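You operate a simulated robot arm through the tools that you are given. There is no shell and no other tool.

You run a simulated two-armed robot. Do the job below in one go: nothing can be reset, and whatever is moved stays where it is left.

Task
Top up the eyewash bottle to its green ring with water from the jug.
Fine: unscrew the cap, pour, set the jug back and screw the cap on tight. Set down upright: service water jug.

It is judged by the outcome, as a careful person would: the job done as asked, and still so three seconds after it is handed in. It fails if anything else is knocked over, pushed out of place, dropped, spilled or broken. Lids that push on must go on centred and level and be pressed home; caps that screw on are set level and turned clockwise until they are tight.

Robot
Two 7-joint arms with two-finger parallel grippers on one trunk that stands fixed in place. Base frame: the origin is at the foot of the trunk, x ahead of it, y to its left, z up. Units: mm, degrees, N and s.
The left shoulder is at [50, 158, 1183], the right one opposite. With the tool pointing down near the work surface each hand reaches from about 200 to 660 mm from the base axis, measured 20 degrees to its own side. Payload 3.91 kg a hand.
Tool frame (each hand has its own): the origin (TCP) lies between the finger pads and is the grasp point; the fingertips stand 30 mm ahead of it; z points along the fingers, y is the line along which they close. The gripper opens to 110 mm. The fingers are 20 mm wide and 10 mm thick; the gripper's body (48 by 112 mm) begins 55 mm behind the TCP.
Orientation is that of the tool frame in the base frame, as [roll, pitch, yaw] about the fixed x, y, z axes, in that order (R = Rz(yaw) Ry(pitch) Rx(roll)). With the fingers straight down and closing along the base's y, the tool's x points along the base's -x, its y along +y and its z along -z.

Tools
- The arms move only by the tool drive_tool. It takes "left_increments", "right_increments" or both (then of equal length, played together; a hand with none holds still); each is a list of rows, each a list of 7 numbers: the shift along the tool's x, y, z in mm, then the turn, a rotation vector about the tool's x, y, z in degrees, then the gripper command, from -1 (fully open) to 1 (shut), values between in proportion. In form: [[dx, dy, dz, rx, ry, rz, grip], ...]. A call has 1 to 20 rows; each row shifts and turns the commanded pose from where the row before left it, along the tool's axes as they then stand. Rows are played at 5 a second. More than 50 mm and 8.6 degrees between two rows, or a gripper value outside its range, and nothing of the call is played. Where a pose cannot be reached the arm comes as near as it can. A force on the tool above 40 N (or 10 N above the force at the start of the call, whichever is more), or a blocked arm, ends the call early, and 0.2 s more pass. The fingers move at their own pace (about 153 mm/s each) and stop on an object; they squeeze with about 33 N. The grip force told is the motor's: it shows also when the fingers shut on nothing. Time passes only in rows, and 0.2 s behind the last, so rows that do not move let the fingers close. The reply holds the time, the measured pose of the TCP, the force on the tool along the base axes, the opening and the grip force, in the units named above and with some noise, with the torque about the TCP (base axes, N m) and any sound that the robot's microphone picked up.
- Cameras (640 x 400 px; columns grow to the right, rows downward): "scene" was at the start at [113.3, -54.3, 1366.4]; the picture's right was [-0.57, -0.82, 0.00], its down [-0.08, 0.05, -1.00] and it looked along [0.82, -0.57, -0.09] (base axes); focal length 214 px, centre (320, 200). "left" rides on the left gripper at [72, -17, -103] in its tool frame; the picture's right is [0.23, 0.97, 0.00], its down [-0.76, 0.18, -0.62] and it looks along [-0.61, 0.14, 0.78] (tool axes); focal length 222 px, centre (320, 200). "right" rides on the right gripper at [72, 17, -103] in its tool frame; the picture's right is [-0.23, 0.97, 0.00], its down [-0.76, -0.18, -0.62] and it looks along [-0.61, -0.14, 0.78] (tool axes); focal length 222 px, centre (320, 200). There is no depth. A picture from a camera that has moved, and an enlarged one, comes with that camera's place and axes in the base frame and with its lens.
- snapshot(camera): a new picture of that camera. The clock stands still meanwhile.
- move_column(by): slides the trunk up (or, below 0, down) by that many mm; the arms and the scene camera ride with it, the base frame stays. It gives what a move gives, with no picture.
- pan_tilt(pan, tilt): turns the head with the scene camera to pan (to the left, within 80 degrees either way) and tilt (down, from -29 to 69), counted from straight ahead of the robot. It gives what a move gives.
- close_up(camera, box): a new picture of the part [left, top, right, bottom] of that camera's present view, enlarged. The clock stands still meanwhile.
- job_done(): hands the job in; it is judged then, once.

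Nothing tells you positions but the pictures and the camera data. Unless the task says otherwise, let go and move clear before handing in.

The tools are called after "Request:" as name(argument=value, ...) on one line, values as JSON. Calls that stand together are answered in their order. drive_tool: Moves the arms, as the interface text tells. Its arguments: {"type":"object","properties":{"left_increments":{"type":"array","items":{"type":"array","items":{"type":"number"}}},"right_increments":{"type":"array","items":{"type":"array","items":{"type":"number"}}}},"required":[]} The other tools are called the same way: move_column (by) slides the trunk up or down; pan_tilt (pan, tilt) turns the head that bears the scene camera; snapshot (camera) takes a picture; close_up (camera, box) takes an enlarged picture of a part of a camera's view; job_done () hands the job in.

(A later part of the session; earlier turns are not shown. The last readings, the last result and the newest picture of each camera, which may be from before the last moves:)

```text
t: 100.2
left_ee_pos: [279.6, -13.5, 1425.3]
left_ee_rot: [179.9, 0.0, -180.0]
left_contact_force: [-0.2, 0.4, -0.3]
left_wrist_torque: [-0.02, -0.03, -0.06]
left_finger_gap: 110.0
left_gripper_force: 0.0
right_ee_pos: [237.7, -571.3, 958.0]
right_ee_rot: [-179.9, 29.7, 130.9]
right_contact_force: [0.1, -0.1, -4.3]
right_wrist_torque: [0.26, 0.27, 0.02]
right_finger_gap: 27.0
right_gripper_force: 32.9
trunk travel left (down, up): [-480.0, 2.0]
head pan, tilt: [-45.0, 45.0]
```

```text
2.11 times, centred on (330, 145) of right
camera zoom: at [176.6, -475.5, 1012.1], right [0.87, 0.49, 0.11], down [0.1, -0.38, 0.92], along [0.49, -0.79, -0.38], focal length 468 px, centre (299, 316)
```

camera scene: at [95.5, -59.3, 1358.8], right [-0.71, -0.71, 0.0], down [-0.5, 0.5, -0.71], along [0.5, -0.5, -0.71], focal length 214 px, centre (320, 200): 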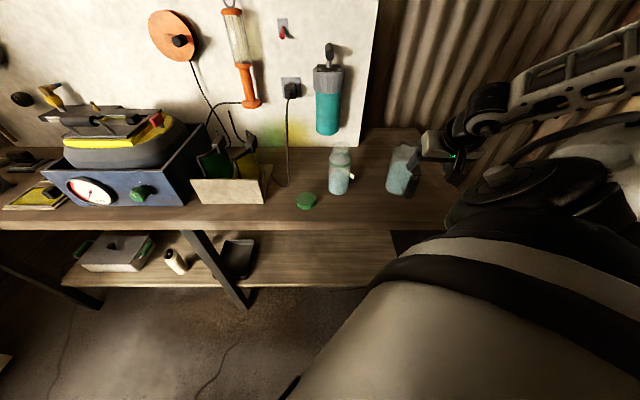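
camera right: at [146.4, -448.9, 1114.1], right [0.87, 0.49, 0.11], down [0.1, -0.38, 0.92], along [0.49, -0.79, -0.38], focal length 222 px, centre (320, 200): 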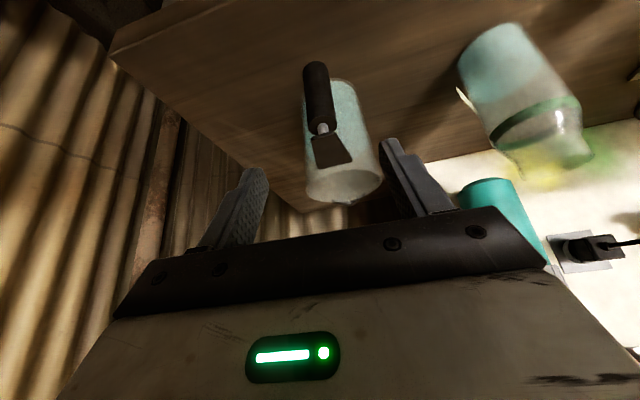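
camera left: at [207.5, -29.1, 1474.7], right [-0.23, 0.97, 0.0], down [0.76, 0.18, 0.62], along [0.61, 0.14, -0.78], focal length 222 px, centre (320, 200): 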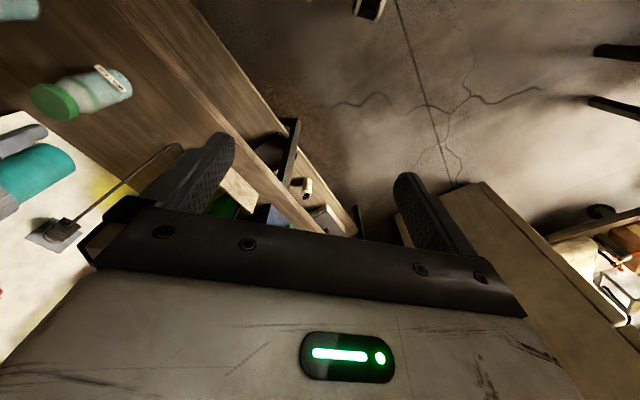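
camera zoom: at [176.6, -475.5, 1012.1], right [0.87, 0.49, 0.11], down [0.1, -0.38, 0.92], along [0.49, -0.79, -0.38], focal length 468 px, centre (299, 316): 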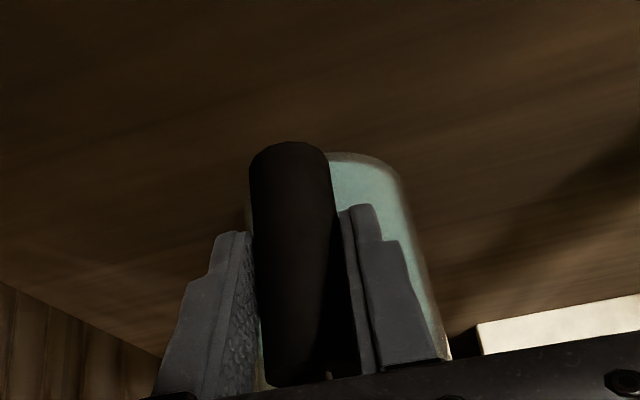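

Load is being taken (4.3 N, 0.37 N·m). Lift a few mm more.

Request:
drive_tool(right_increments=[[-1, 0, -1.73, 0, 0, 0, 1], [-1, 0, -1.73, 0, 0, 0, 1], [0, 0, 0, 0, 0, 0, 1], [0, 0, 0, 0, 0, 0, 1]])

Request:
close_up(camera="scene", box=[350, 110, 450, 210])

Request:
close_up(camera="right", box=[200, 50, 460, 240])

```text
t: 101.2
left_ee_pos: [278.7, -14.4, 1425.6]
left_ee_rot: [180.0, 0.0, 180.0]
left_contact_force: [0.2, 0.0, -0.8]
left_wrist_torque: [-0.04, -0.03, 0.01]
left_finger_gap: 110.0
left_gripper_force: 0.0
right_ee_pos: [237.2, -572.1, 962.8]
right_ee_rot: [-179.8, 29.8, 131.0]
right_contact_force: [-0.9, 0.6, -5.2]
right_wrist_torque: [0.24, 0.27, 0.02]
right_finger_gap: 26.7
right_gripper_force: 32.9
trunk travel left (down, up): [-480.0, 2.0]
head pan, tilt: [-45.0, 45.0]
```

```text
4.00 times, centred on (400, 160) of scene
camera zoom: at [95.7, -59.6, 1358.8], right [-0.71, -0.71, 0.0], down [-0.5, 0.5, -0.71], along [0.5, -0.5, -0.71], focal length 858 px, centre (0, 360)
```

zoom: 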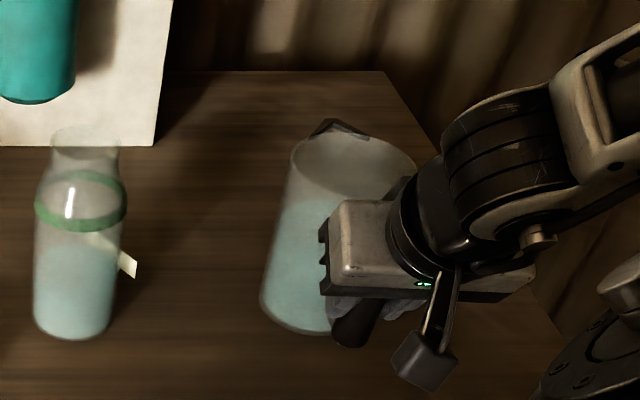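

```text
2.11 times, centred on (330, 145) of right
camera zoom: at [176.5, -475.7, 1016.5], right [0.87, 0.49, 0.11], down [0.1, -0.38, 0.92], along [0.49, -0.79, -0.38], focal length 468 px, centre (299, 316)
```

zoom: 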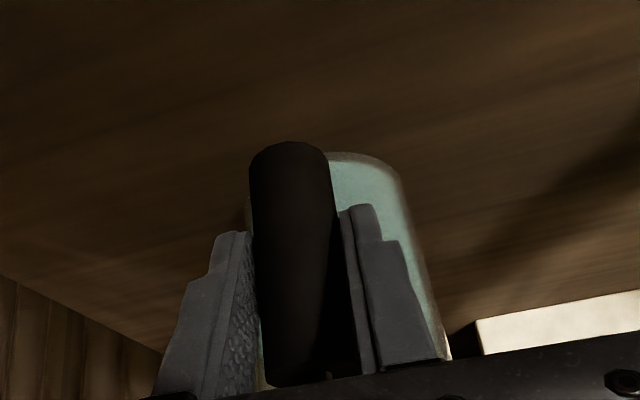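

The jug comes up rigidly with the hand (about 5 N, no slip). I lift it another ~70 mm straight up.

Request:
drive_tool(right_increments=[[-2, 0, -3.46, 0, 0, 0, 1], [-3.5, 0, -6.06, 0, 0, 0, 1], [-4, 0, -6.93, 0, 0, 0, 1], [-4, 0, -6.93, 0, 0, 0, 1], [-4, 0, -6.93, 0, 0, 0, 1], [-4, 0, -6.93, 0, 0, 0, 1], [-4, 0, -6.93, 0, 0, 0, 1], [-4, 0, -6.93, 0, 0, 0, 1], [-3.5, 0, -6.06, 0, 0, 0, 1], [-2, 0, -3.46, 0, 0, 0, 1], [0, 0, 0, 0, 0, 0, 1]])

Request:
snapshot(camera="scene")

Request:
close_up(camera="right", box=[200, 50, 460, 240])

```text
t: 103.6
left_ee_pos: [278.8, -13.9, 1425.2]
left_ee_rot: [180.0, 0.1, 179.9]
left_contact_force: [-0.2, 0.6, 0.6]
left_wrist_torque: [-0.01, -0.02, 0.0]
left_finger_gap: 110.3
left_gripper_force: 0.0
right_ee_pos: [238.9, -572.5, 1032.5]
right_ee_rot: [-179.8, 29.9, 130.9]
right_contact_force: [-0.4, -0.8, -4.8]
right_wrist_torque: [0.22, 0.24, 0.0]
right_finger_gap: 26.7
right_gripper_force: 33.0
trunk travel left (down, up): [-480.0, 2.0]
head pan, tilt: [-45.0, 45.0]
```

```text
taken
camera scene: at [95.7, -59.7, 1358.8], right [-0.71, -0.71, 0.0], down [-0.5, 0.5, -0.71], along [0.5, -0.5, -0.71], focal length 214 px, centre (320, 200)
```

scene: 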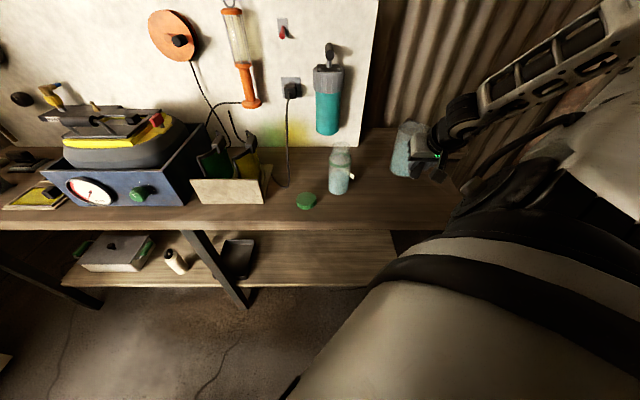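

```text
2.11 times, centred on (330, 145) of right
camera zoom: at [176.9, -476.3, 1086.3], right [0.87, 0.49, 0.11], down [0.1, -0.38, 0.92], along [0.49, -0.79, -0.38], focal length 468 px, centre (299, 316)
```

zoom: 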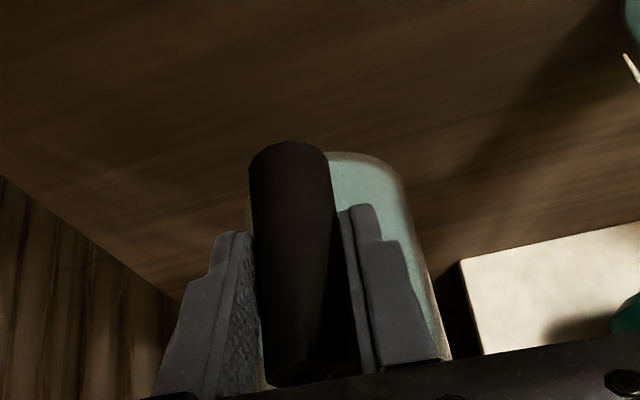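

Steady. Now I swing the jug slowly around to heading 0° and toward the bottle's near side, in two halves.

Request:
drive_tool(right_increments=[[4.98, 3.14, -2.88, -2.04, 0, -3.536, 1], [4.77, 3.54, -2.75, -2.04, 0, -3.536, 1], [4.54, 3.93, -2.62, -2.04, 0, -3.536, 1], [4.29, 4.29, -2.47, -2.04, 0, -3.536, 1], [4.01, 4.63, -2.32, -2.04, 0, -3.536, 1], [3.72, 4.95, -2.15, -2.04, 0, -3.536, 1], [0, 0, 0, 0, 0, 0, 1]])

Request:
snapshot(camera="scene")

```text
t: 105.2
left_ee_pos: [279.6, -13.9, 1426.5]
left_ee_rot: [180.0, 0.0, 180.0]
left_contact_force: [0.5, 0.4, 0.6]
left_wrist_torque: [-0.01, 0.01, 0.0]
left_finger_gap: 110.2
left_gripper_force: 0.1
right_ee_pos: [229.4, -534.0, 1032.9]
right_ee_rot: [-179.9, 29.7, 155.6]
right_contact_force: [-0.6, -0.3, -4.7]
right_wrist_torque: [0.15, 0.3, 0.0]
right_finger_gap: 26.5
right_gripper_force: 33.2
trunk travel left (down, up): [-480.0, 2.0]
head pan, tilt: [-45.0, 45.0]
```

```text
taken
camera scene: at [95.8, -59.6, 1358.8], right [-0.71, -0.71, 0.0], down [-0.5, 0.5, -0.71], along [0.5, -0.5, -0.71], focal length 214 px, centre (320, 200)
```

scene: 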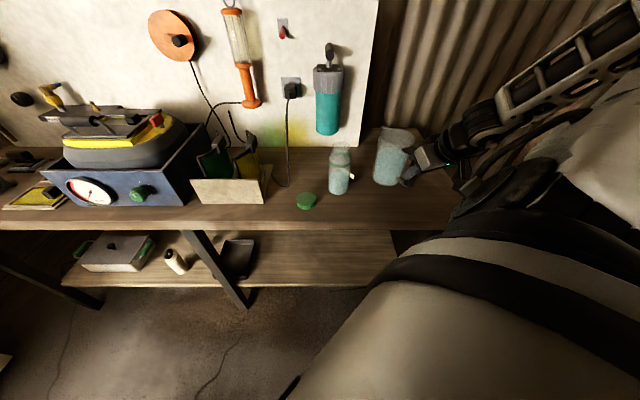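

Request:
drive_tool(right_increments=[[3.4, 5.24, -1.96, -2.04, 0, -3.536, 1], [3.07, 5.51, -1.77, -2.04, 0, -3.536, 1], [2.72, 5.75, -1.57, -2.04, 0, -3.536, 1], [2.36, 5.96, -1.36, -2.04, 0, -3.536, 1], [1.99, 6.14, -1.15, -2.04, 0, -3.536, 1], [1.61, 6.28, -0.93, -2.04, 0, -3.536, 1], [0, 0, 0, 0, 0, 0, 1]])

Request:
snapshot(camera="scene")

Request:
close_up(camera="scene", box=[310, 110, 430, 210])

Request:
snapshot(camera="right")

```text
t: 106.8
left_ee_pos: [280.4, -13.2, 1425.3]
left_ee_rot: [180.0, 0.0, -180.0]
left_contact_force: [0.7, 0.8, -0.2]
left_wrist_torque: [-0.02, 0.01, -0.02]
left_finger_gap: 110.1
left_gripper_force: 0.0
right_ee_pos: [222.1, -495.2, 1034.0]
right_ee_rot: [180.0, 29.7, 179.9]
right_contact_force: [1.3, 0.2, -4.3]
right_wrist_torque: [-0.05, 0.31, 0.0]
right_finger_gap: 26.8
right_gripper_force: 33.0
trunk travel left (down, up): [-480.0, 2.0]
head pan, tilt: [-45.0, 45.0]
```

```text
taken
camera scene: at [95.7, -59.5, 1358.8], right [-0.71, -0.71, 0.0], down [-0.5, 0.5, -0.71], along [0.5, -0.5, -0.71], focal length 214 px, centre (320, 200)
```

scene: 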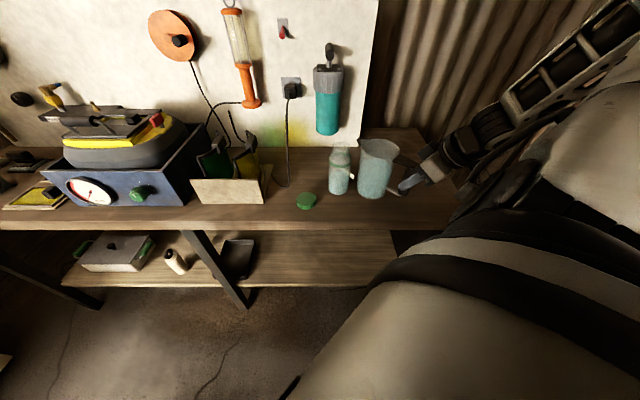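

```text
4.00 times, centred on (370, 160) of scene
camera zoom: at [95.7, -59.5, 1358.8], right [-0.71, -0.71, 0.0], down [-0.5, 0.5, -0.71], along [0.5, -0.5, -0.71], focal length 858 px, centre (120, 360)
```

zoom: 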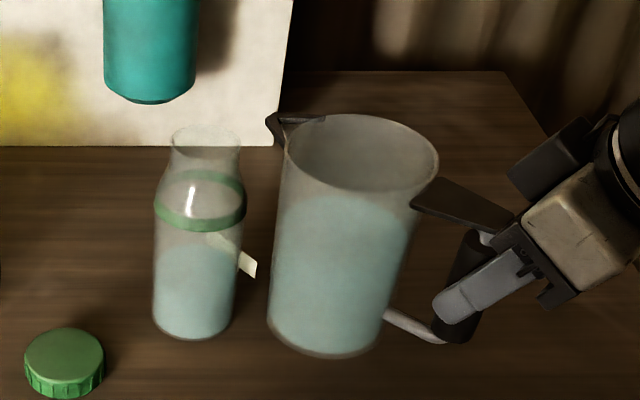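

```text
taken
camera right: at [108.1, -479.6, 1087.5], right [0.2, 0.97, 0.11], down [0.35, -0.18, 0.92], along [0.91, -0.14, -0.38], focal length 222 px, centre (320, 200)
```

right: 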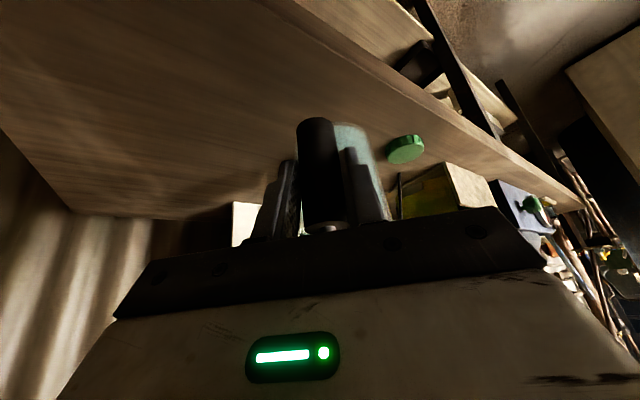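

The side view is excellent: the spout tip is near [390, -494, 1070], the bottle mouth at [446, -496, 1031]. I'll check the alignment with the left wrist camera too.

Request:
snapshot(camera="left")

Request:
close_up(camera="left", box=[0, 0, 200, 150])

Request:
close_up(camera="scene", box=[325, 135, 360, 205])

```text
taken
camera left: at [207.0, -29.6, 1529.8], right [-0.23, 0.97, 0.0], down [0.76, 0.18, 0.62], along [0.61, 0.14, -0.78], focal length 222 px, centre (320, 200)
```

left: 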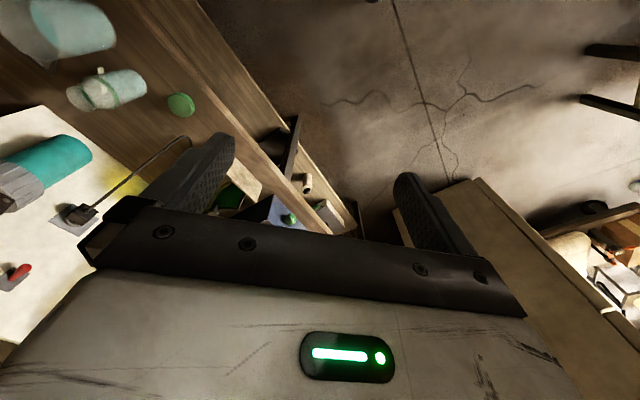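

```text
2.67 times, centred on (100, 75) of left
camera zoom: at [207.0, -29.6, 1529.8], right [-0.23, 0.97, 0.0], down [0.76, 0.18, 0.62], along [0.61, 0.14, -0.78], focal length 592 px, centre (907, 533)
```

zoom: 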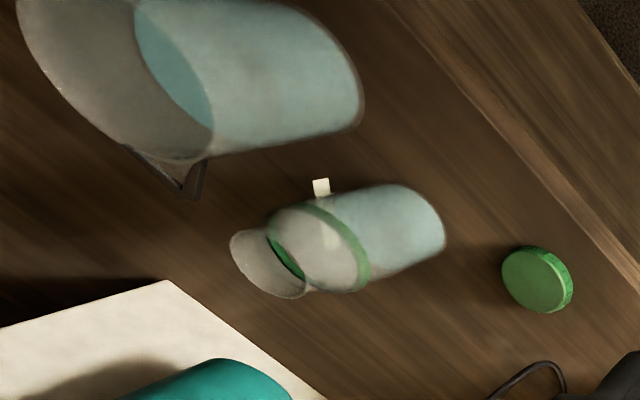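

```text
5.71 times, centred on (342, 170) of scene
camera zoom: at [95.7, -59.5, 1358.8], right [-0.71, -0.71, 0.0], down [-0.5, 0.5, -0.71], along [0.5, -0.5, -0.71], focal length 1226 px, centre (191, 371)
```

zoom: 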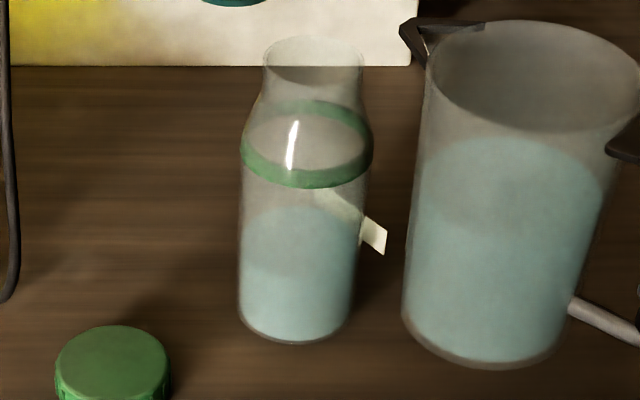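

Spout and mouth are laterally aligned within ~2 mm. But the jug's level (~70 mm) means pouring from ~45° to ~65° tilt, and with this 60°-down grip the wrist would run out of range. I'll carry the jug back, set it down in its place and re-grasp with a flatter tool angle.

Request:
drive_tool(right_increments=[[-1.21, -6.4, 0.7, 2.04, 0, 3.536, 1], [-1.61, -6.28, 0.93, 2.04, 0, 3.536, 1], [-1.99, -6.14, 1.15, 2.04, 0, 3.536, 1], [-2.36, -5.96, 1.36, 2.04, 0, 3.536, 1], [-2.72, -5.75, 1.57, 2.04, 0, 3.536, 1], [-3.07, -5.51, 1.77, 2.04, 0, 3.536, 1], [-3.4, -5.24, 1.96, 2.04, 0, 3.536, 1], [-3.72, -4.95, 2.15, 2.04, 0, 3.536, 1], [-4.01, -4.63, 2.32, 2.04, 0, 3.536, 1], [-4.29, -4.29, 2.47, 2.04, 0, 3.536, 1], [-4.54, -3.93, 2.62, 2.04, 0, 3.536, 1], [-4.77, -3.54, 2.75, 2.04, 0, 3.536, 1], [0, 0, 0, 0, 0, 0, 1]])

Request:
snapshot(camera="scene")

```text
t: 109.6
left_ee_pos: [280.2, -13.9, 1425.4]
left_ee_rot: [-180.0, 0.0, -180.0]
left_contact_force: [-0.2, 0.0, -0.1]
left_wrist_torque: [0.0, -0.01, -0.01]
left_finger_gap: 109.9
left_gripper_force: 0.1
right_ee_pos: [237.9, -572.0, 1033.4]
right_ee_rot: [-179.7, 29.8, 130.8]
right_contact_force: [-0.9, 0.0, -5.1]
right_wrist_torque: [0.24, 0.24, 0.03]
right_finger_gap: 26.8
right_gripper_force: 33.7
trunk travel left (down, up): [-480.0, 2.0]
head pan, tilt: [-45.0, 45.0]
```

```text
taken
camera scene: at [95.7, -59.5, 1358.8], right [-0.71, -0.71, 0.0], down [-0.5, 0.5, -0.71], along [0.5, -0.5, -0.71], focal length 214 px, centre (320, 200)
```

scene: 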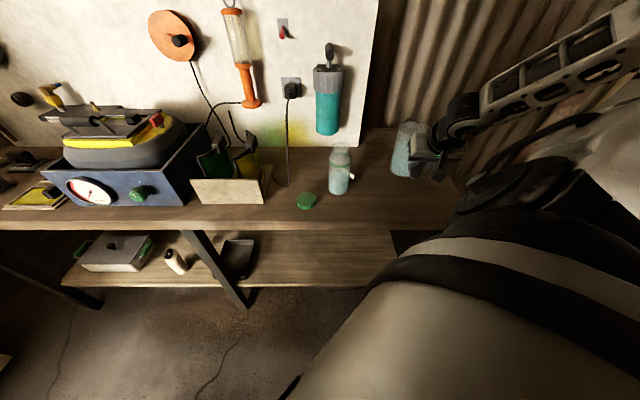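

Lowering the jug to its place.

Request:
drive_tool(right_increments=[[3, 0, 5.2, 0, 0, 0, 1], [4, 0, 6.93, 0, 0, 0, 1], [4, 0, 6.93, 0, 0, 0, 1], [4, 0, 6.93, 0, 0, 0, 1], [4, 0, 6.93, 0, 0, 0, 1], [4, 0, 6.93, 0, 0, 0, 1], [4, 0, 6.93, 0, 0, 0, 1], [4, 0, 6.93, 0, 0, 0, 1], [3, 0, 5.2, 0, 0, 0, 1], [1.5, 0, 2.6, 0, 0, 0, 1], [0, 0, 0, 0, 0, 0, 1]])

Request:
drive_tool(right_increments=[[0.75, 0, 1.3, 0, 0, 0, 1], [0.5, 0, 0.87, 0, 0, 0, 1], [0, 0, 0, 0, 0, 0, 1]])

```text
t: 112.0
left_ee_pos: [279.4, -13.1, 1424.9]
left_ee_rot: [179.9, 0.0, 179.9]
left_contact_force: [0.1, 0.3, 0.4]
left_wrist_torque: [-0.01, -0.01, 0.0]
left_finger_gap: 110.0
left_gripper_force: 0.0
right_ee_pos: [237.6, -571.9, 963.2]
right_ee_rot: [-179.8, 29.8, 130.8]
right_contact_force: [0.0, 0.0, -4.3]
right_wrist_torque: [0.25, 0.24, -0.03]
right_finger_gap: 26.8
right_gripper_force: 33.1
trunk travel left (down, up): [-480.0, 2.0]
head pan, tilt: [-45.0, 45.0]
```

```text
t: 112.8
left_ee_pos: [280.2, -14.4, 1426.1]
left_ee_rot: [180.0, 0.0, 180.0]
left_contact_force: [-0.6, 0.0, 0.1]
left_wrist_torque: [0.0, 0.01, 0.02]
left_finger_gap: 110.0
left_gripper_force: 0.0
right_ee_pos: [238.3, -570.8, 958.9]
right_ee_rot: [-179.9, 29.8, 130.9]
right_contact_force: [-0.1, 0.3, -4.6]
right_wrist_torque: [0.26, 0.29, -0.02]
right_finger_gap: 26.5
right_gripper_force: 32.8
trunk travel left (down, up): [-480.0, 2.0]
head pan, tilt: [-45.0, 45.0]
```

Request:
drive_tool(right_increments=[[0.5, 0, 0.87, 0, 0, 0, 1], [0.5, 0, 0.87, 0, 0, 0, 1], [0, 0, 0, 0, 0, 0, 1]])

Request:
drive_tool(right_increments=[[0.5, 0, 0.87, 0, 0, 0, 1], [0.5, 0, 0.87, 0, 0, 0, 1], [0, 0, 0, 0, 0, 0, 1]])

Request:
close_up(camera="scene", box=[350, 110, 450, 210])

```text
t: 113.6
left_ee_pos: [279.3, -13.5, 1426.0]
left_ee_rot: [179.9, 0.0, 180.0]
left_contact_force: [0.2, -0.5, -0.1]
left_wrist_torque: [0.04, 0.0, 0.02]
left_finger_gap: 110.0
left_gripper_force: 0.1
right_ee_pos: [237.8, -571.6, 957.8]
right_ee_rot: [-179.9, 30.0, 130.9]
right_contact_force: [0.3, -0.4, -2.7]
right_wrist_torque: [0.06, 0.05, -0.03]
right_finger_gap: 26.7
right_gripper_force: 33.2
trunk travel left (down, up): [-480.0, 2.0]
head pan, tilt: [-45.0, 45.0]
```

```text
t: 114.4
left_ee_pos: [278.1, -13.3, 1426.9]
left_ee_rot: [-179.9, 0.0, -180.0]
left_contact_force: [0.0, -0.1, -0.4]
left_wrist_torque: [0.0, -0.01, 0.01]
left_finger_gap: 110.1
left_gripper_force: 0.2
right_ee_pos: [238.5, -571.7, 956.9]
right_ee_rot: [-179.9, 29.9, 130.9]
right_contact_force: [-1.4, 1.0, 5.3]
right_wrist_torque: [-0.46, -0.62, -0.05]
right_finger_gap: 26.6
right_gripper_force: 32.9
trunk travel left (down, up): [-480.0, 2.0]
head pan, tilt: [-45.0, 45.0]
```

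```text
4.00 times, centred on (400, 160) of scene
camera zoom: at [95.0, -58.4, 1359.0], right [-0.71, -0.71, 0.0], down [-0.5, 0.5, -0.71], along [0.5, -0.5, -0.71], focal length 858 px, centre (0, 360)
```

zoom: 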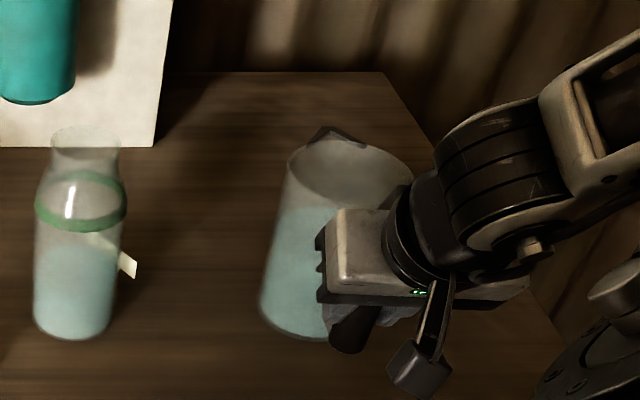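

The jug is down. I relieve the pressure, open, and test flattening the tool angle (open fingers around the bar).

Request:
drive_tool(right_increments=[[-0.4, 0, -0.7, 0, 0, 0, 1], [0, 0, 0, 0, 0, 0, 0.4], [0, 0, 0, 0, 0, 0, 0], [0, 0, 0, 0, 0, 0, -0.4], [0, 0, 0, 0, 0, 0, -0.4], [0, 0, 0, 0, -5, 0, -0.4], [0, 0, 0, 0, -5, 0, -0.4], [0, 0, 0, 0, 0, 0, -0.4]])

Request:
close_up(camera="right", box=[200, 50, 460, 240])

Request:
close_up(camera="scene", box=[350, 110, 450, 210])

```text
t: 116.2
left_ee_pos: [280.1, -13.6, 1425.8]
left_ee_rot: [-179.9, 0.1, -179.9]
left_contact_force: [1.8, 1.0, 0.2]
left_wrist_torque: [0.0, 0.01, 0.0]
left_finger_gap: 110.1
left_gripper_force: 0.0
right_ee_pos: [238.0, -571.5, 956.6]
right_ee_rot: [-179.9, 39.9, 131.0]
right_contact_force: [0.7, -0.4, 0.0]
right_wrist_torque: [-0.01, 0.02, 0.04]
right_finger_gap: 76.9
right_gripper_force: 0.1
trunk travel left (down, up): [-480.0, 2.0]
head pan, tilt: [-45.0, 45.0]
```

```text
2.11 times, centred on (330, 145) of right
camera zoom: at [172.1, -469.5, 989.5], right [0.85, 0.5, 0.14], down [-0.01, -0.25, 0.97], along [0.52, -0.82, -0.21], focal length 468 px, centre (299, 316)
```

zoom: 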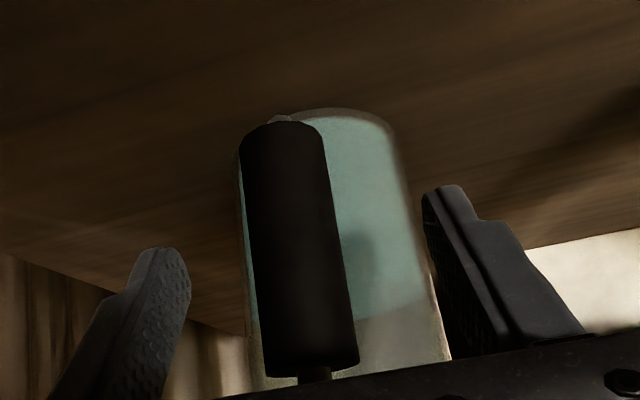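

```text
4.00 times, centred on (400, 160) of scene
camera zoom: at [95.8, -58.9, 1358.8], right [-0.71, -0.71, 0.0], down [-0.5, 0.5, -0.71], along [0.5, -0.5, -0.71], focal length 858 px, centre (0, 360)
```

zoom: 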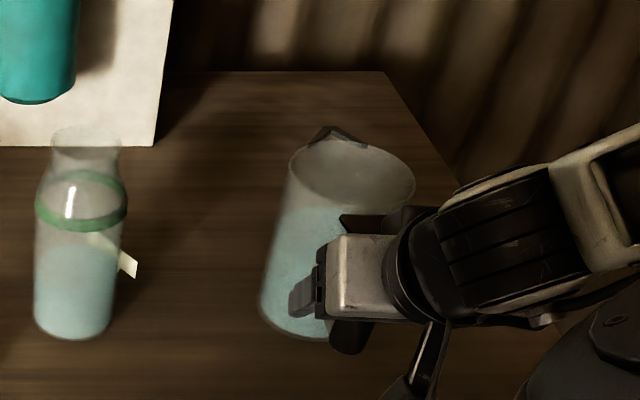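

p=50° fine. Continue gently to 35°.

Request:
drive_tool(right_increments=[[0, 0, 0, 0, -4, 0, -0.4], [0, 0, 0, 0, -4, 0, -0.4], [0, 0, 0, 0, 0, 0, -0.4]])

Request:
drive_tool(right_increments=[[0, 0, 0, 0, -4, 0, -0.4], [0, 0, 0, 0, 0, 0, -0.4]])

Request:
drive_tool(right_increments=[[0, 0, 0, 0, -4, 0, -0.4], [0, 0, 0, 0, 0, 0, -0.4]])

Request:
close_up(camera="right", box=[200, 50, 460, 240])

```text
t: 117.0
left_ee_pos: [279.8, -12.8, 1426.3]
left_ee_rot: [-179.9, 0.0, -180.0]
left_contact_force: [1.5, -0.1, -0.3]
left_wrist_torque: [-0.01, -0.02, 0.01]
left_finger_gap: 110.1
left_gripper_force: 0.1
right_ee_pos: [228.3, -587.8, 972.4]
right_ee_rot: [-177.4, 45.4, 131.9]
right_contact_force: [-0.5, 0.0, 0.6]
right_wrist_torque: [0.0, 0.01, -0.01]
right_finger_gap: 76.9
right_gripper_force: 0.0
right hand out of reach, approached as far as the arm can: row 1, 2
trunk travel left (down, up): [-480.0, 2.0]
head pan, tilt: [-45.0, 45.0]
```

```text
t: 117.6
left_ee_pos: [279.7, -14.3, 1426.3]
left_ee_rot: [-179.9, 0.0, -180.0]
left_contact_force: [-0.3, -0.6, 0.5]
left_wrist_torque: [-0.04, 0.01, 0.0]
left_finger_gap: 110.1
left_gripper_force: 0.0
right_ee_pos: [225.8, -595.4, 978.9]
right_ee_rot: [-176.4, 48.2, 132.5]
right_contact_force: [0.2, 0.6, -1.0]
right_wrist_torque: [0.02, 0.01, -0.01]
right_finger_gap: 77.0
right_gripper_force: 0.2
right hand out of reach, approached as far as the arm can: row 1
trunk travel left (down, up): [-480.0, 2.0]
head pan, tilt: [-45.0, 45.0]
```

```text
t: 118.2
left_ee_pos: [279.1, -13.8, 1426.2]
left_ee_rot: [-179.9, 0.0, 180.0]
left_contact_force: [-0.5, -0.2, 0.3]
left_wrist_torque: [0.05, 0.04, 0.0]
left_finger_gap: 110.0
left_gripper_force: 0.1
right_ee_pos: [218.7, -604.2, 988.7]
right_ee_rot: [-175.1, 51.5, 133.1]
right_contact_force: [0.6, 0.5, 0.1]
right_wrist_torque: [-0.05, -0.04, -0.02]
right_finger_gap: 77.0
right_gripper_force: 0.0
right hand out of reach, approached as far as the arm can: row 1
trunk travel left (down, up): [-480.0, 2.0]
head pan, tilt: [-45.0, 45.0]
```

```text
2.11 times, centred on (330, 145) of right
camera zoom: at [152.9, -497.0, 993.9], right [0.85, 0.51, 0.13], down [-0.11, -0.07, 0.99], along [0.52, -0.86, 0.0], focal length 468 px, centre (299, 316)
```

zoom: 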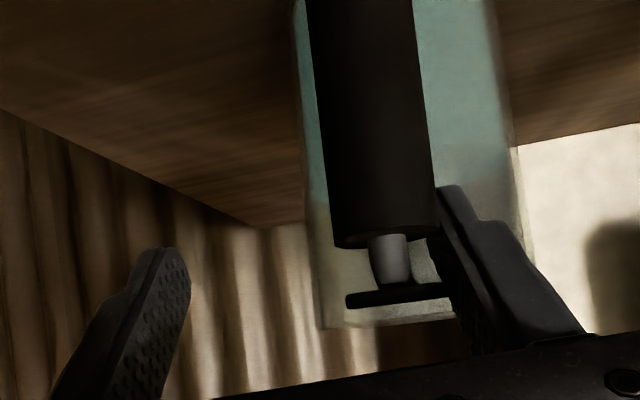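

The arm can't go flatter than ~50° there and drifted sideways; one finger is now close to the handle plate (no force). I'll back straight out along the tool axis first.

Request:
drive_tool(right_increments=[[0, 0, -10, 0, 0, 0, -0.4], [0, 0, -15, 0, 0, 0, -0.4]])

Request:
close_up(camera="right", box=[200, 50, 460, 240])

Request:
close_up(camera="scene", box=[350, 110, 450, 210])

```text
t: 118.8
left_ee_pos: [278.8, -12.6, 1427.1]
left_ee_rot: [-179.8, 0.0, 180.0]
left_contact_force: [-0.3, -0.8, 0.9]
left_wrist_torque: [0.03, -0.01, -0.02]
left_finger_gap: 110.2
left_gripper_force: 0.1
right_ee_pos: [205.1, -589.2, 1001.6]
right_ee_rot: [-177.1, 53.5, 132.5]
right_contact_force: [-0.2, 0.3, 0.0]
right_wrist_torque: [0.01, 0.01, 0.01]
right_finger_gap: 76.9
right_gripper_force: 0.1
trunk travel left (down, up): [-480.0, 2.0]
head pan, tilt: [-45.0, 45.0]
```

```text
2.11 times, centred on (330, 145) of right
camera zoom: at [138.7, -483.0, 1005.4], right [0.84, 0.53, 0.15], down [-0.14, -0.06, 0.99], along [0.53, -0.85, 0.03], focal length 468 px, centre (299, 316)
```

zoom: 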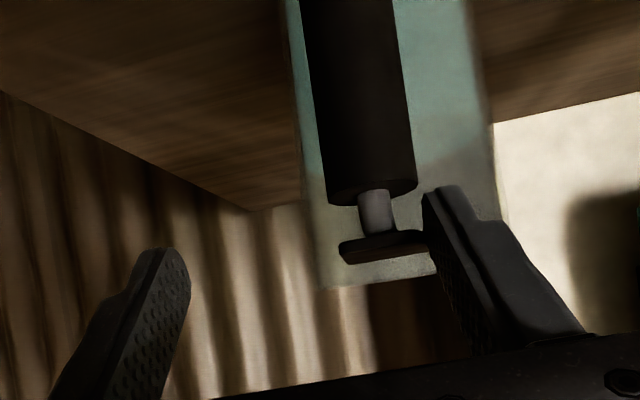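

```text
4.00 times, centred on (400, 160) of scene
camera zoom: at [95.5, -58.9, 1358.8], right [-0.71, -0.71, 0.0], down [-0.5, 0.5, -0.71], along [0.5, -0.5, -0.71], focal length 858 px, centre (0, 360)
```

zoom: 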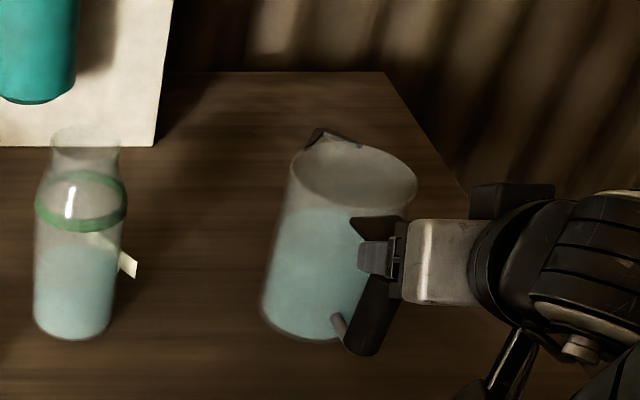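

The jug got nudged around by ~10° but stands upright. New plan: pick it with the steep grip, turn it to heading ~0° and set it down at about [330, -590], where a flatter grip is reachable. First I back off and restore the tool angle.

Request:
drive_tool(right_increments=[[0, 0, -15, 0, 0, 0, -0.4], [0, 0, -15, 0, 0, 0, -0.4]])

Request:
drive_tool(right_increments=[[-10, 0, -5, 0, 0, 0, -0.4], [-10, 0, -5, 0, 0, 0, -0.4]])

Request:
snapshot(camera="right")

Request:
close_up(camera="scene", box=[350, 110, 450, 210])

```text
t: 119.4
left_ee_pos: [279.3, -11.9, 1425.8]
left_ee_rot: [-179.9, 0.0, 180.0]
left_contact_force: [0.5, 0.5, -0.8]
left_wrist_torque: [0.02, 0.01, 0.03]
left_finger_gap: 109.9
left_gripper_force: 0.1
right_ee_pos: [191.8, -568.3, 1020.6]
right_ee_rot: [-177.1, 53.5, 132.5]
right_contact_force: [-0.4, -0.7, -0.9]
right_wrist_torque: [0.01, 0.04, 0.01]
right_finger_gap: 76.6
right_gripper_force: 0.1
trunk travel left (down, up): [-480.0, 2.0]
head pan, tilt: [-45.0, 45.0]
```

```text
t: 120.0
left_ee_pos: [279.4, -11.8, 1426.9]
left_ee_rot: [-179.9, 0.0, 180.0]
left_contact_force: [0.4, -0.4, -0.4]
left_wrist_torque: [-0.01, -0.01, -0.02]
left_finger_gap: 109.9
left_gripper_force: 0.1
right_ee_pos: [193.7, -571.4, 1043.0]
right_ee_rot: [-177.1, 53.6, 132.3]
right_contact_force: [-0.9, -0.2, 1.1]
right_wrist_torque: [0.01, 0.0, 0.01]
right_finger_gap: 77.0
right_gripper_force: 0.0
trunk travel left (down, up): [-480.0, 2.0]
head pan, tilt: [-45.0, 45.0]
```

```text
taken
camera right: at [126.8, -465.6, 1045.9], right [0.84, 0.53, 0.15], down [-0.15, -0.06, 0.99], along [0.53, -0.85, 0.03], focal length 222 px, centre (320, 200)
```

right: 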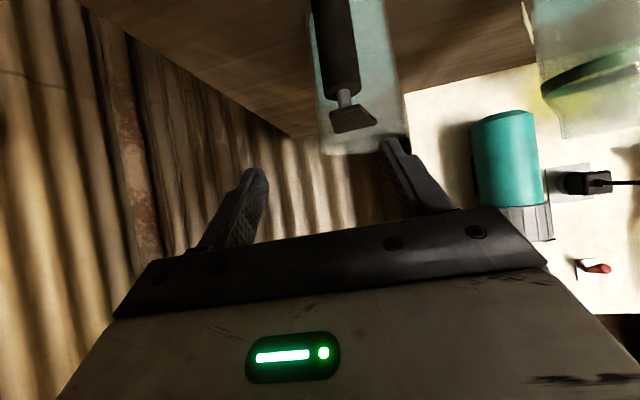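

```text
4.00 times, centred on (400, 160) of scene
camera zoom: at [95.5, -59.0, 1358.8], right [-0.71, -0.71, 0.0], down [-0.5, 0.5, -0.71], along [0.5, -0.5, -0.71], focal length 858 px, centre (0, 360)
```

zoom: 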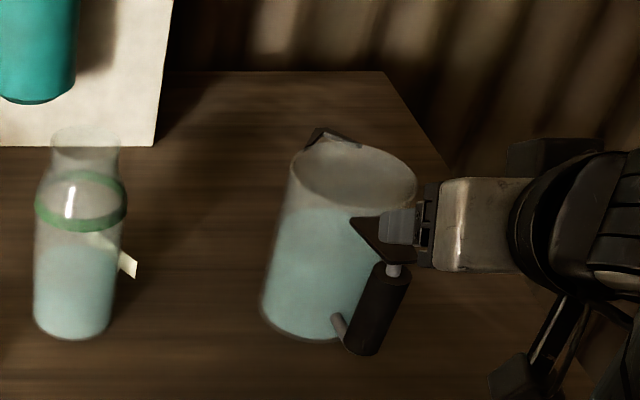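

Jug now at about [304, -652], heading ~-42°, upright. Before re-grasping, I'll test empty-handed whether the extreme pouring wrist pose (tool ~25–30° past vertical beside the bottle) is reachable, as that decides the grip angle.

Request:
drive_tool(right_increments=[[-15.3, 0, -11.3, -2.9, 7, 0, -0.4], [-13.6, 0, -13.2, 0, 7.7, 0, -0.4], [-11.8, 0, -14.9, 0, 7.7, 0, -0.4], [-9.7, 0, -16.4, 0, 7.7, 0, -0.4], [-7.4, 0, -17.5, 0, 7.7, 0, -0.4], [-5, 0, -18.3, 0, 7.7, 0, -0.4], [-2.5, 0, -18.8, 0, 7.7, 0, -0.4], [-7.6, 37.4, 0, 0, 0, 0, -0.4], [-7.6, 37.4, 0, 0, 0, 0, -0.4], [-7.6, 37.4, 0, 0, 0, 0, -0.4], [-7.6, 37.4, 0, 0, 0, 0, -0.4], [0, 0, 0, 0, 0, -8, -0.4], [0, 0, 0, 0, 0, -8, -0.4], [0, 0, 0, 0, 0, -8, -0.4], [0, 0, 0, 0, 0, -8, -0.4], [0, 0, 0, 0, 0, -8, -0.4], [0, 0, 0, 0, 0, -8, -0.4], [0, 0, 0, 0, 0, 0, -0.4]])

```text
t: 123.8
left_ee_pos: [278.6, -14.2, 1425.7]
left_ee_rot: [-179.8, 0.1, -179.9]
left_contact_force: [0.3, 0.8, 1.0]
left_wrist_torque: [-0.02, -0.02, 0.0]
left_finger_gap: 110.0
left_gripper_force: 0.1
right_ee_pos: [324.7, -494.2, 1174.4]
right_ee_rot: [-179.8, 0.4, -179.6]
right_contact_force: [0.1, -0.8, -0.1]
right_wrist_torque: [0.0, 0.01, 0.0]
right_finger_gap: 77.1
right_gripper_force: 0.1
trunk travel left (down, up): [-480.0, 2.0]
head pan, tilt: [-45.0, 45.0]
```

Now tilt past vertical in small steps.

Request:
drive_tool(right_increments=[[0, 0, 0, 0, 5, 0, -0.4], [0, 0, 0, 0, 5, 0, -0.4], [0, 0, 0, 0, 5, 0, -0.4], [0, 0, 0, 0, 5, 0, -0.4], [0, 0, 0, 0, 0, 0, -0.4]])

Request:
drive_tool(right_increments=[[0, 0, 0, 0, 5, 0, -0.4], [0, 0, 0, 0, 5, 0, -0.4], [0, 0, 0, 0, 5, 0, -0.4], [0, 0, 0, 0, 0, 0, -0.4]])

```text
t: 125.0
left_ee_pos: [278.4, -14.7, 1426.2]
left_ee_rot: [179.9, 0.0, 180.0]
left_contact_force: [-0.1, 0.6, 0.2]
left_wrist_torque: [-0.01, -0.03, 0.06]
left_finger_gap: 109.8
left_gripper_force: 0.1
right_ee_pos: [324.4, -489.9, 1174.8]
right_ee_rot: [-179.6, -19.8, -179.8]
right_contact_force: [0.9, -0.1, -0.1]
right_wrist_torque: [0.0, -0.03, 0.0]
right_finger_gap: 76.9
right_gripper_force: 0.1
right hand out of reach, approached as far as the arm can: row 4
trunk travel left (down, up): [-480.0, 2.0]
head pan, tilt: [-45.0, 45.0]
```

```text
t: 126.0
left_ee_pos: [279.3, -13.9, 1426.0]
left_ee_rot: [-179.8, 0.0, 180.0]
left_contact_force: [-0.2, -0.4, 0.3]
left_wrist_torque: [0.01, 0.03, -0.01]
left_finger_gap: 109.9
left_gripper_force: 0.0
right_ee_pos: [316.3, -464.5, 1164.4]
right_ee_rot: [-179.6, -34.6, -180.0]
right_contact_force: [-0.3, 0.4, 1.1]
right_wrist_torque: [0.01, 0.0, 0.02]
right_finger_gap: 77.1
right_gripper_force: 0.1
right hand out of reach, approached as far as the arm can: row 1, 2, 3
trunk travel left (down, up): [-480.0, 2.0]
head pan, tilt: [-45.0, 45.0]
```

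The limit is about 17° past vertical, so I need a grip of ~30–35° below horizontal — reachable only with the jug turned to heading ~0°. Returning above the handle with the steep grip angle.

Request:
drive_tool(right_increments=[[0, 0, 0, 0, -7, 0, -0.4], [0, 0, 0, 0, -7, 0, -0.4], [0, 0, 0, 0, -7, 0, -0.4], [0, 0, 0, 0, -7, 0, -0.4], [0, 0, 0, 0, -6.6, 0, -0.4], [24.2, -17, 12.8, 0, 0, 0, -0.4], [24.2, -17, 12.8, 0, 0, 0, -0.4], [24.2, -17, 12.8, 0, 0, 0, -0.4], [24.2, -17, 12.8, 0, 0, 0, -0.4], [24.2, -17, 12.8, 0, 0, 0, -0.4], [0, 0, 0, 0, 0, 8.4, -0.4], [0, 0, 0, 0, 0, 8.4, -0.4], [0, 0, 0, 0, 0, 8.4, -0.4], [0, 0, 0, 0, 0, 8.4, -0.4], [0, 0, 0, 0, 0, 8.4, -0.4], [0, 0, 0, 0, -7.5, 0, -0.4], [0, 0, 0, 0, -7.5, 0, -0.4], [0, 0, 0, 0, -7.5, 0, -0.4], [0, 0, 0, 0, -7.5, 0, -0.4], [0, 0, 0, 0, 0, 0, -0.4]])

Request:
snapshot(camera="right")

Request:
close_up(camera="scene", box=[350, 110, 450, 210])

```text
t: 130.2
left_ee_pos: [278.6, -13.1, 1425.2]
left_ee_rot: [-179.8, -0.1, 180.0]
left_contact_force: [0.1, 0.1, -0.1]
left_wrist_torque: [0.0, -0.01, -0.01]
left_finger_gap: 109.6
left_gripper_force: 0.0
right_ee_pos: [250.7, -495.5, 1127.0]
right_ee_rot: [-179.8, 30.2, 138.4]
right_contact_force: [-0.7, -0.7, 0.1]
right_wrist_torque: [0.0, -0.03, 0.03]
right_finger_gap: 77.1
right_gripper_force: 0.1
right hand out of reach, approached as far as the arm can: row 6, 8, 9, 10
trunk travel left (down, up): [-480.0, 2.0]
head pan, tilt: [-45.0, 45.0]
```

```text
taken
camera right: at [177.1, -408.3, 1180.8], right [0.79, 0.6, 0.11], down [0.14, -0.36, 0.92], along [0.59, -0.72, -0.37], focal length 222 px, centre (320, 200)
```

right: 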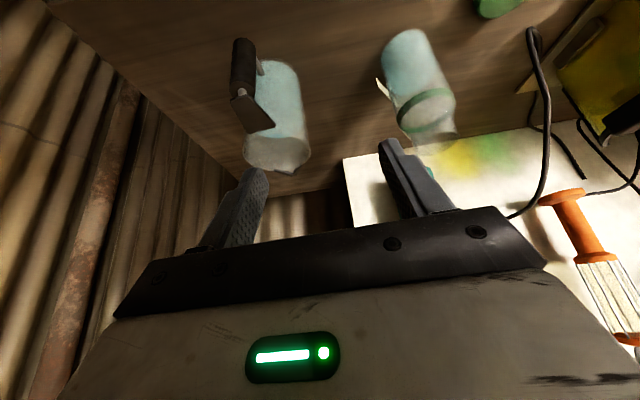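

```text
4.00 times, centred on (400, 160) of scene
camera zoom: at [95.6, -59.1, 1358.8], right [-0.71, -0.71, 0.0], down [-0.5, 0.5, -0.71], along [0.5, -0.5, -0.71], focal length 858 px, centre (0, 360)
```

zoom: 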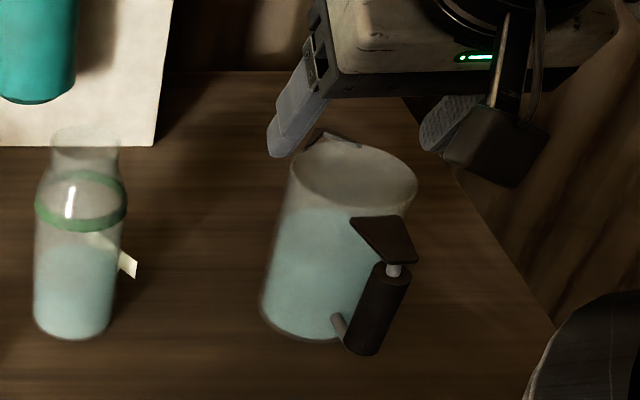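

Request:
drive_tool(right_increments=[[12.2, -19, 17.6, 0, 0, 0, -0.4], [12.2, -19, 17.6, 0, 0, 0, -0.4], [12.2, -19, 17.6, 0, 0, 0, -0.4], [12.2, -19, 17.6, 0, 0, 0, -0.4], [0, 0, 0, 0, 0, 0, -0.4]])

Request:
close_up(camera="right", box=[200, 30, 460, 240])

```text
t: 131.4
left_ee_pos: [279.8, -13.4, 1425.9]
left_ee_rot: [-179.9, 0.0, -180.0]
left_contact_force: [1.2, 0.0, 0.3]
left_wrist_torque: [-0.01, 0.02, 0.01]
left_finger_gap: 109.8
left_gripper_force: 0.1
right_ee_pos: [193.9, -549.3, 1040.6]
right_ee_rot: [-179.8, 30.0, 138.4]
right_contact_force: [0.0, -0.6, 0.5]
right_wrist_torque: [0.01, 0.01, -0.01]
right_finger_gap: 77.1
right_gripper_force: 0.0
trunk travel left (down, up): [-480.0, 2.0]
head pan, tilt: [-45.0, 45.0]
```

```text
1.90 times, centred on (330, 135) of right
camera zoom: at [119.6, -461.5, 1093.6], right [0.79, 0.6, 0.11], down [0.14, -0.36, 0.92], along [0.59, -0.72, -0.37], focal length 423 px, centre (301, 324)
```

zoom: 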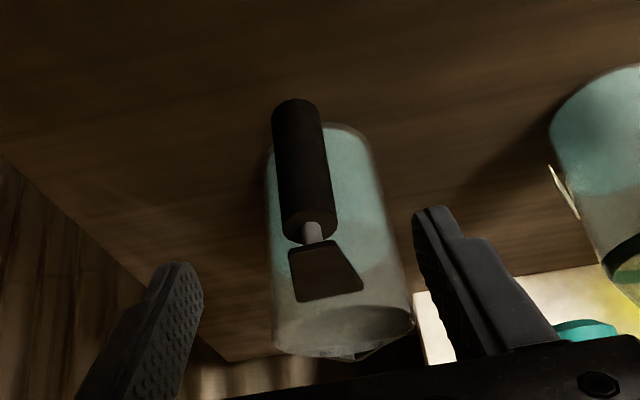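

Well aligned again. Advance and grip.

Request:
drive_tool(right_increments=[[0, 1.5, 15, 0, 0, 0, -0.4], [0, 0, 20, 0, 0, 0, -0.4], [0, 0, 20, 0, 0, 0, -0.4], [0, 0, 20, 0, 0, 0, -0.4], [0, 0, 15, 0, 0, 0, -0.4], [0, 0, 8, 0, 0, 0, -0.4], [0, 0, 0, 0, 0, 0, -0.4]])

Request:
close_up(camera="right", box=[200, 30, 460, 240])

```text
t: 133.0
left_ee_pos: [279.1, -13.3, 1426.3]
left_ee_rot: [-179.9, 0.1, 179.9]
left_contact_force: [-0.4, 0.5, 0.5]
left_wrist_torque: [0.01, 0.02, 0.02]
left_finger_gap: 109.8
left_gripper_force: 0.1
right_ee_pos: [230.9, -578.3, 957.4]
right_ee_rot: [-179.8, 30.1, 138.4]
right_contact_force: [0.3, -0.2, -0.2]
right_wrist_torque: [0.0, 0.01, -0.01]
right_finger_gap: 77.0
right_gripper_force: 0.0
trunk travel left (down, up): [-480.0, 2.0]
head pan, tilt: [-45.0, 45.0]
```

```text
1.90 times, centred on (330, 135) of right
camera zoom: at [157.6, -491.1, 1009.8], right [0.79, 0.6, 0.11], down [0.14, -0.36, 0.92], along [0.59, -0.72, -0.37], focal length 423 px, centre (301, 324)
```

zoom: 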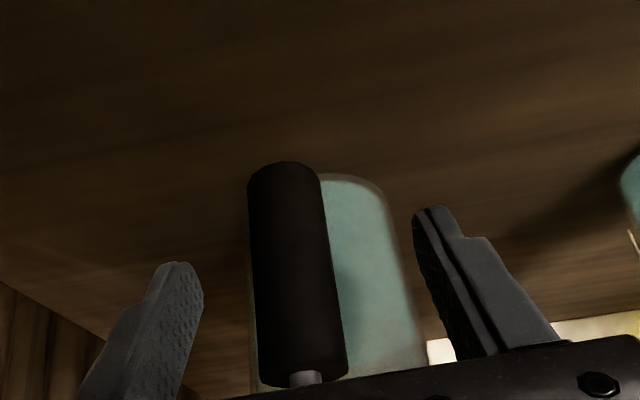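

Request:
drive_tool(right_increments=[[0, 0, 0, 0, 0, 0, 0.2], [0, 0, 0, 0, 0, 0, 0.4], [0, 0, 0, 0, 0, 0, 1], [0, 0, 0, 0, 0, 0, 1], [-0.5, 0, -0.87, 0, 0, 0, 1], [-1, 0, -1.73, 0, 0, 0, 1], [-1.5, 0, -2.6, 0, 0, 0, 1], [-2, 0, -3.46, 0, 0, 0, 1], [-2, 0, -3.46, 0, 0, 0, 1], [-2, 0, -3.46, 0, 0, 0, 1], [0, 0, 0, 0, 0, 0, 1]])

Request:
close_up(camera="scene", box=[350, 110, 450, 210])

Request:
close_up(camera="right", box=[200, 30, 460, 240])

```text
t: 135.4
left_ee_pos: [280.3, -15.1, 1426.1]
left_ee_rot: [-179.9, 0.0, -180.0]
left_contact_force: [0.5, -0.3, 0.3]
left_wrist_torque: [0.02, 0.01, -0.01]
left_finger_gap: 110.0
left_gripper_force: 0.0
right_ee_pos: [232.5, -580.3, 975.0]
right_ee_rot: [-179.8, 30.0, 138.4]
right_contact_force: [0.4, 0.3, -3.7]
right_wrist_torque: [0.23, 0.28, -0.01]
right_finger_gap: 26.6
right_gripper_force: 33.1
trunk travel left (down, up): [-480.0, 2.0]
head pan, tilt: [-45.0, 45.0]
```

```text
4.00 times, centred on (400, 160) of scene
camera zoom: at [95.7, -59.6, 1358.8], right [-0.71, -0.71, 0.0], down [-0.5, 0.5, -0.71], along [0.5, -0.5, -0.71], focal length 858 px, centre (0, 360)
```

zoom: 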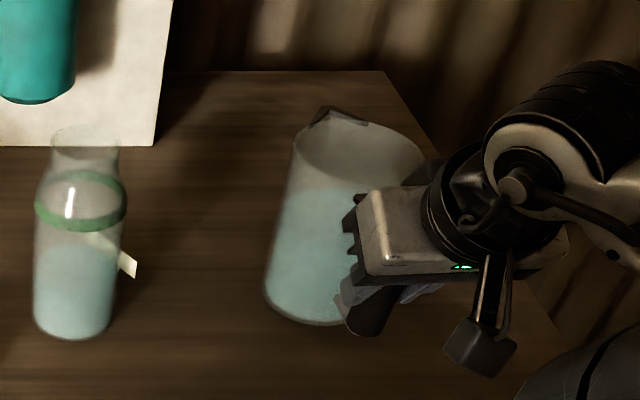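

```text
1.90 times, centred on (330, 135) of right
camera zoom: at [158.7, -492.1, 1028.6], right [0.79, 0.6, 0.11], down [0.14, -0.36, 0.92], along [0.59, -0.72, -0.37], focal length 423 px, centre (301, 324)
```

zoom: 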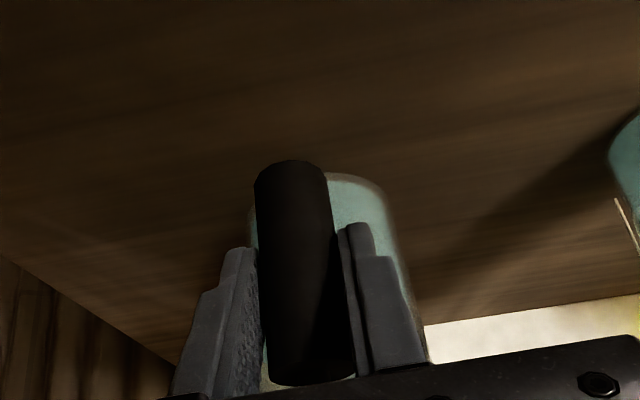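

Lifted level. Now I rotate it about the vertical to heading 0°.

Request:
drive_tool(right_increments=[[0, 0, 0, -1.9, 0, -3.29, 1], [0, 0, 0, -1.9, 0, -3.29, 1], [0, 0, 0, -1.9, 0, -3.29, 1], [0, 0, 0, -1.9, 0, -3.29, 1], [0, 0, 0, -1.9, 0, -3.29, 1], [0, 0, 0, -1.9, 0, -3.29, 1], [0, 0, 0, 0, 0, 0, 1]])

Request:
drive_tool(right_increments=[[0, 0, 0, -1.9, 0, -3.29, 1], [0, 0, 0, -1.9, 0, -3.29, 1], [0, 0, 0, -1.9, 0, -3.29, 1], [0, 0, 0, -1.9, 0, -3.29, 1], [0, 0, 0, -1.9, 0, -3.29, 1], [0, 0, 0, 0, 0, 0, 1]])

Request:
close_up(camera="scene", box=[310, 110, 430, 210])

```text
t: 137.0
left_ee_pos: [279.8, -14.0, 1426.4]
left_ee_rot: [180.0, -0.1, 180.0]
left_contact_force: [-1.2, -1.1, 0.1]
left_wrist_torque: [-0.02, -0.01, -0.03]
left_finger_gap: 110.3
left_gripper_force: 0.0
right_ee_pos: [242.5, -563.4, 979.3]
right_ee_rot: [-179.8, 29.8, 161.1]
right_contact_force: [-0.5, -0.4, -4.8]
right_wrist_torque: [0.09, 0.34, -0.01]
right_finger_gap: 26.7
right_gripper_force: 32.9
right hand out of reach, approached as far as the arm can: row 6
trunk travel left (down, up): [-480.0, 2.0]
head pan, tilt: [-45.0, 45.0]
```

```text
t: 138.4
left_ee_pos: [280.1, -13.0, 1426.3]
left_ee_rot: [179.9, 0.1, 180.0]
left_contact_force: [0.3, -0.1, -0.4]
left_wrist_torque: [0.0, -0.02, -0.02]
left_finger_gap: 109.7
left_gripper_force: 0.0
right_ee_pos: [310.2, -478.0, 971.2]
right_ee_rot: [-179.7, 29.8, -179.8]
right_contact_force: [-0.3, 0.1, -4.2]
right_wrist_torque: [0.0, 0.31, -0.01]
right_finger_gap: 26.7
right_gripper_force: 33.2
right hand out of reach, approached as far as the arm can: row 1, 2, 3, 4, 5
trunk travel left (down, up): [-480.0, 2.0]
head pan, tilt: [-45.0, 45.0]
```

```text
4.00 times, centred on (370, 160) of scene
camera zoom: at [95.7, -59.6, 1358.8], right [-0.71, -0.71, 0.0], down [-0.5, 0.5, -0.71], along [0.5, -0.5, -0.71], focal length 858 px, centre (120, 360)
```

zoom: 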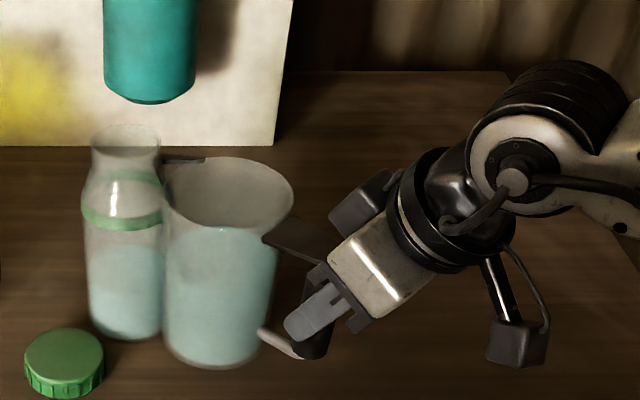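

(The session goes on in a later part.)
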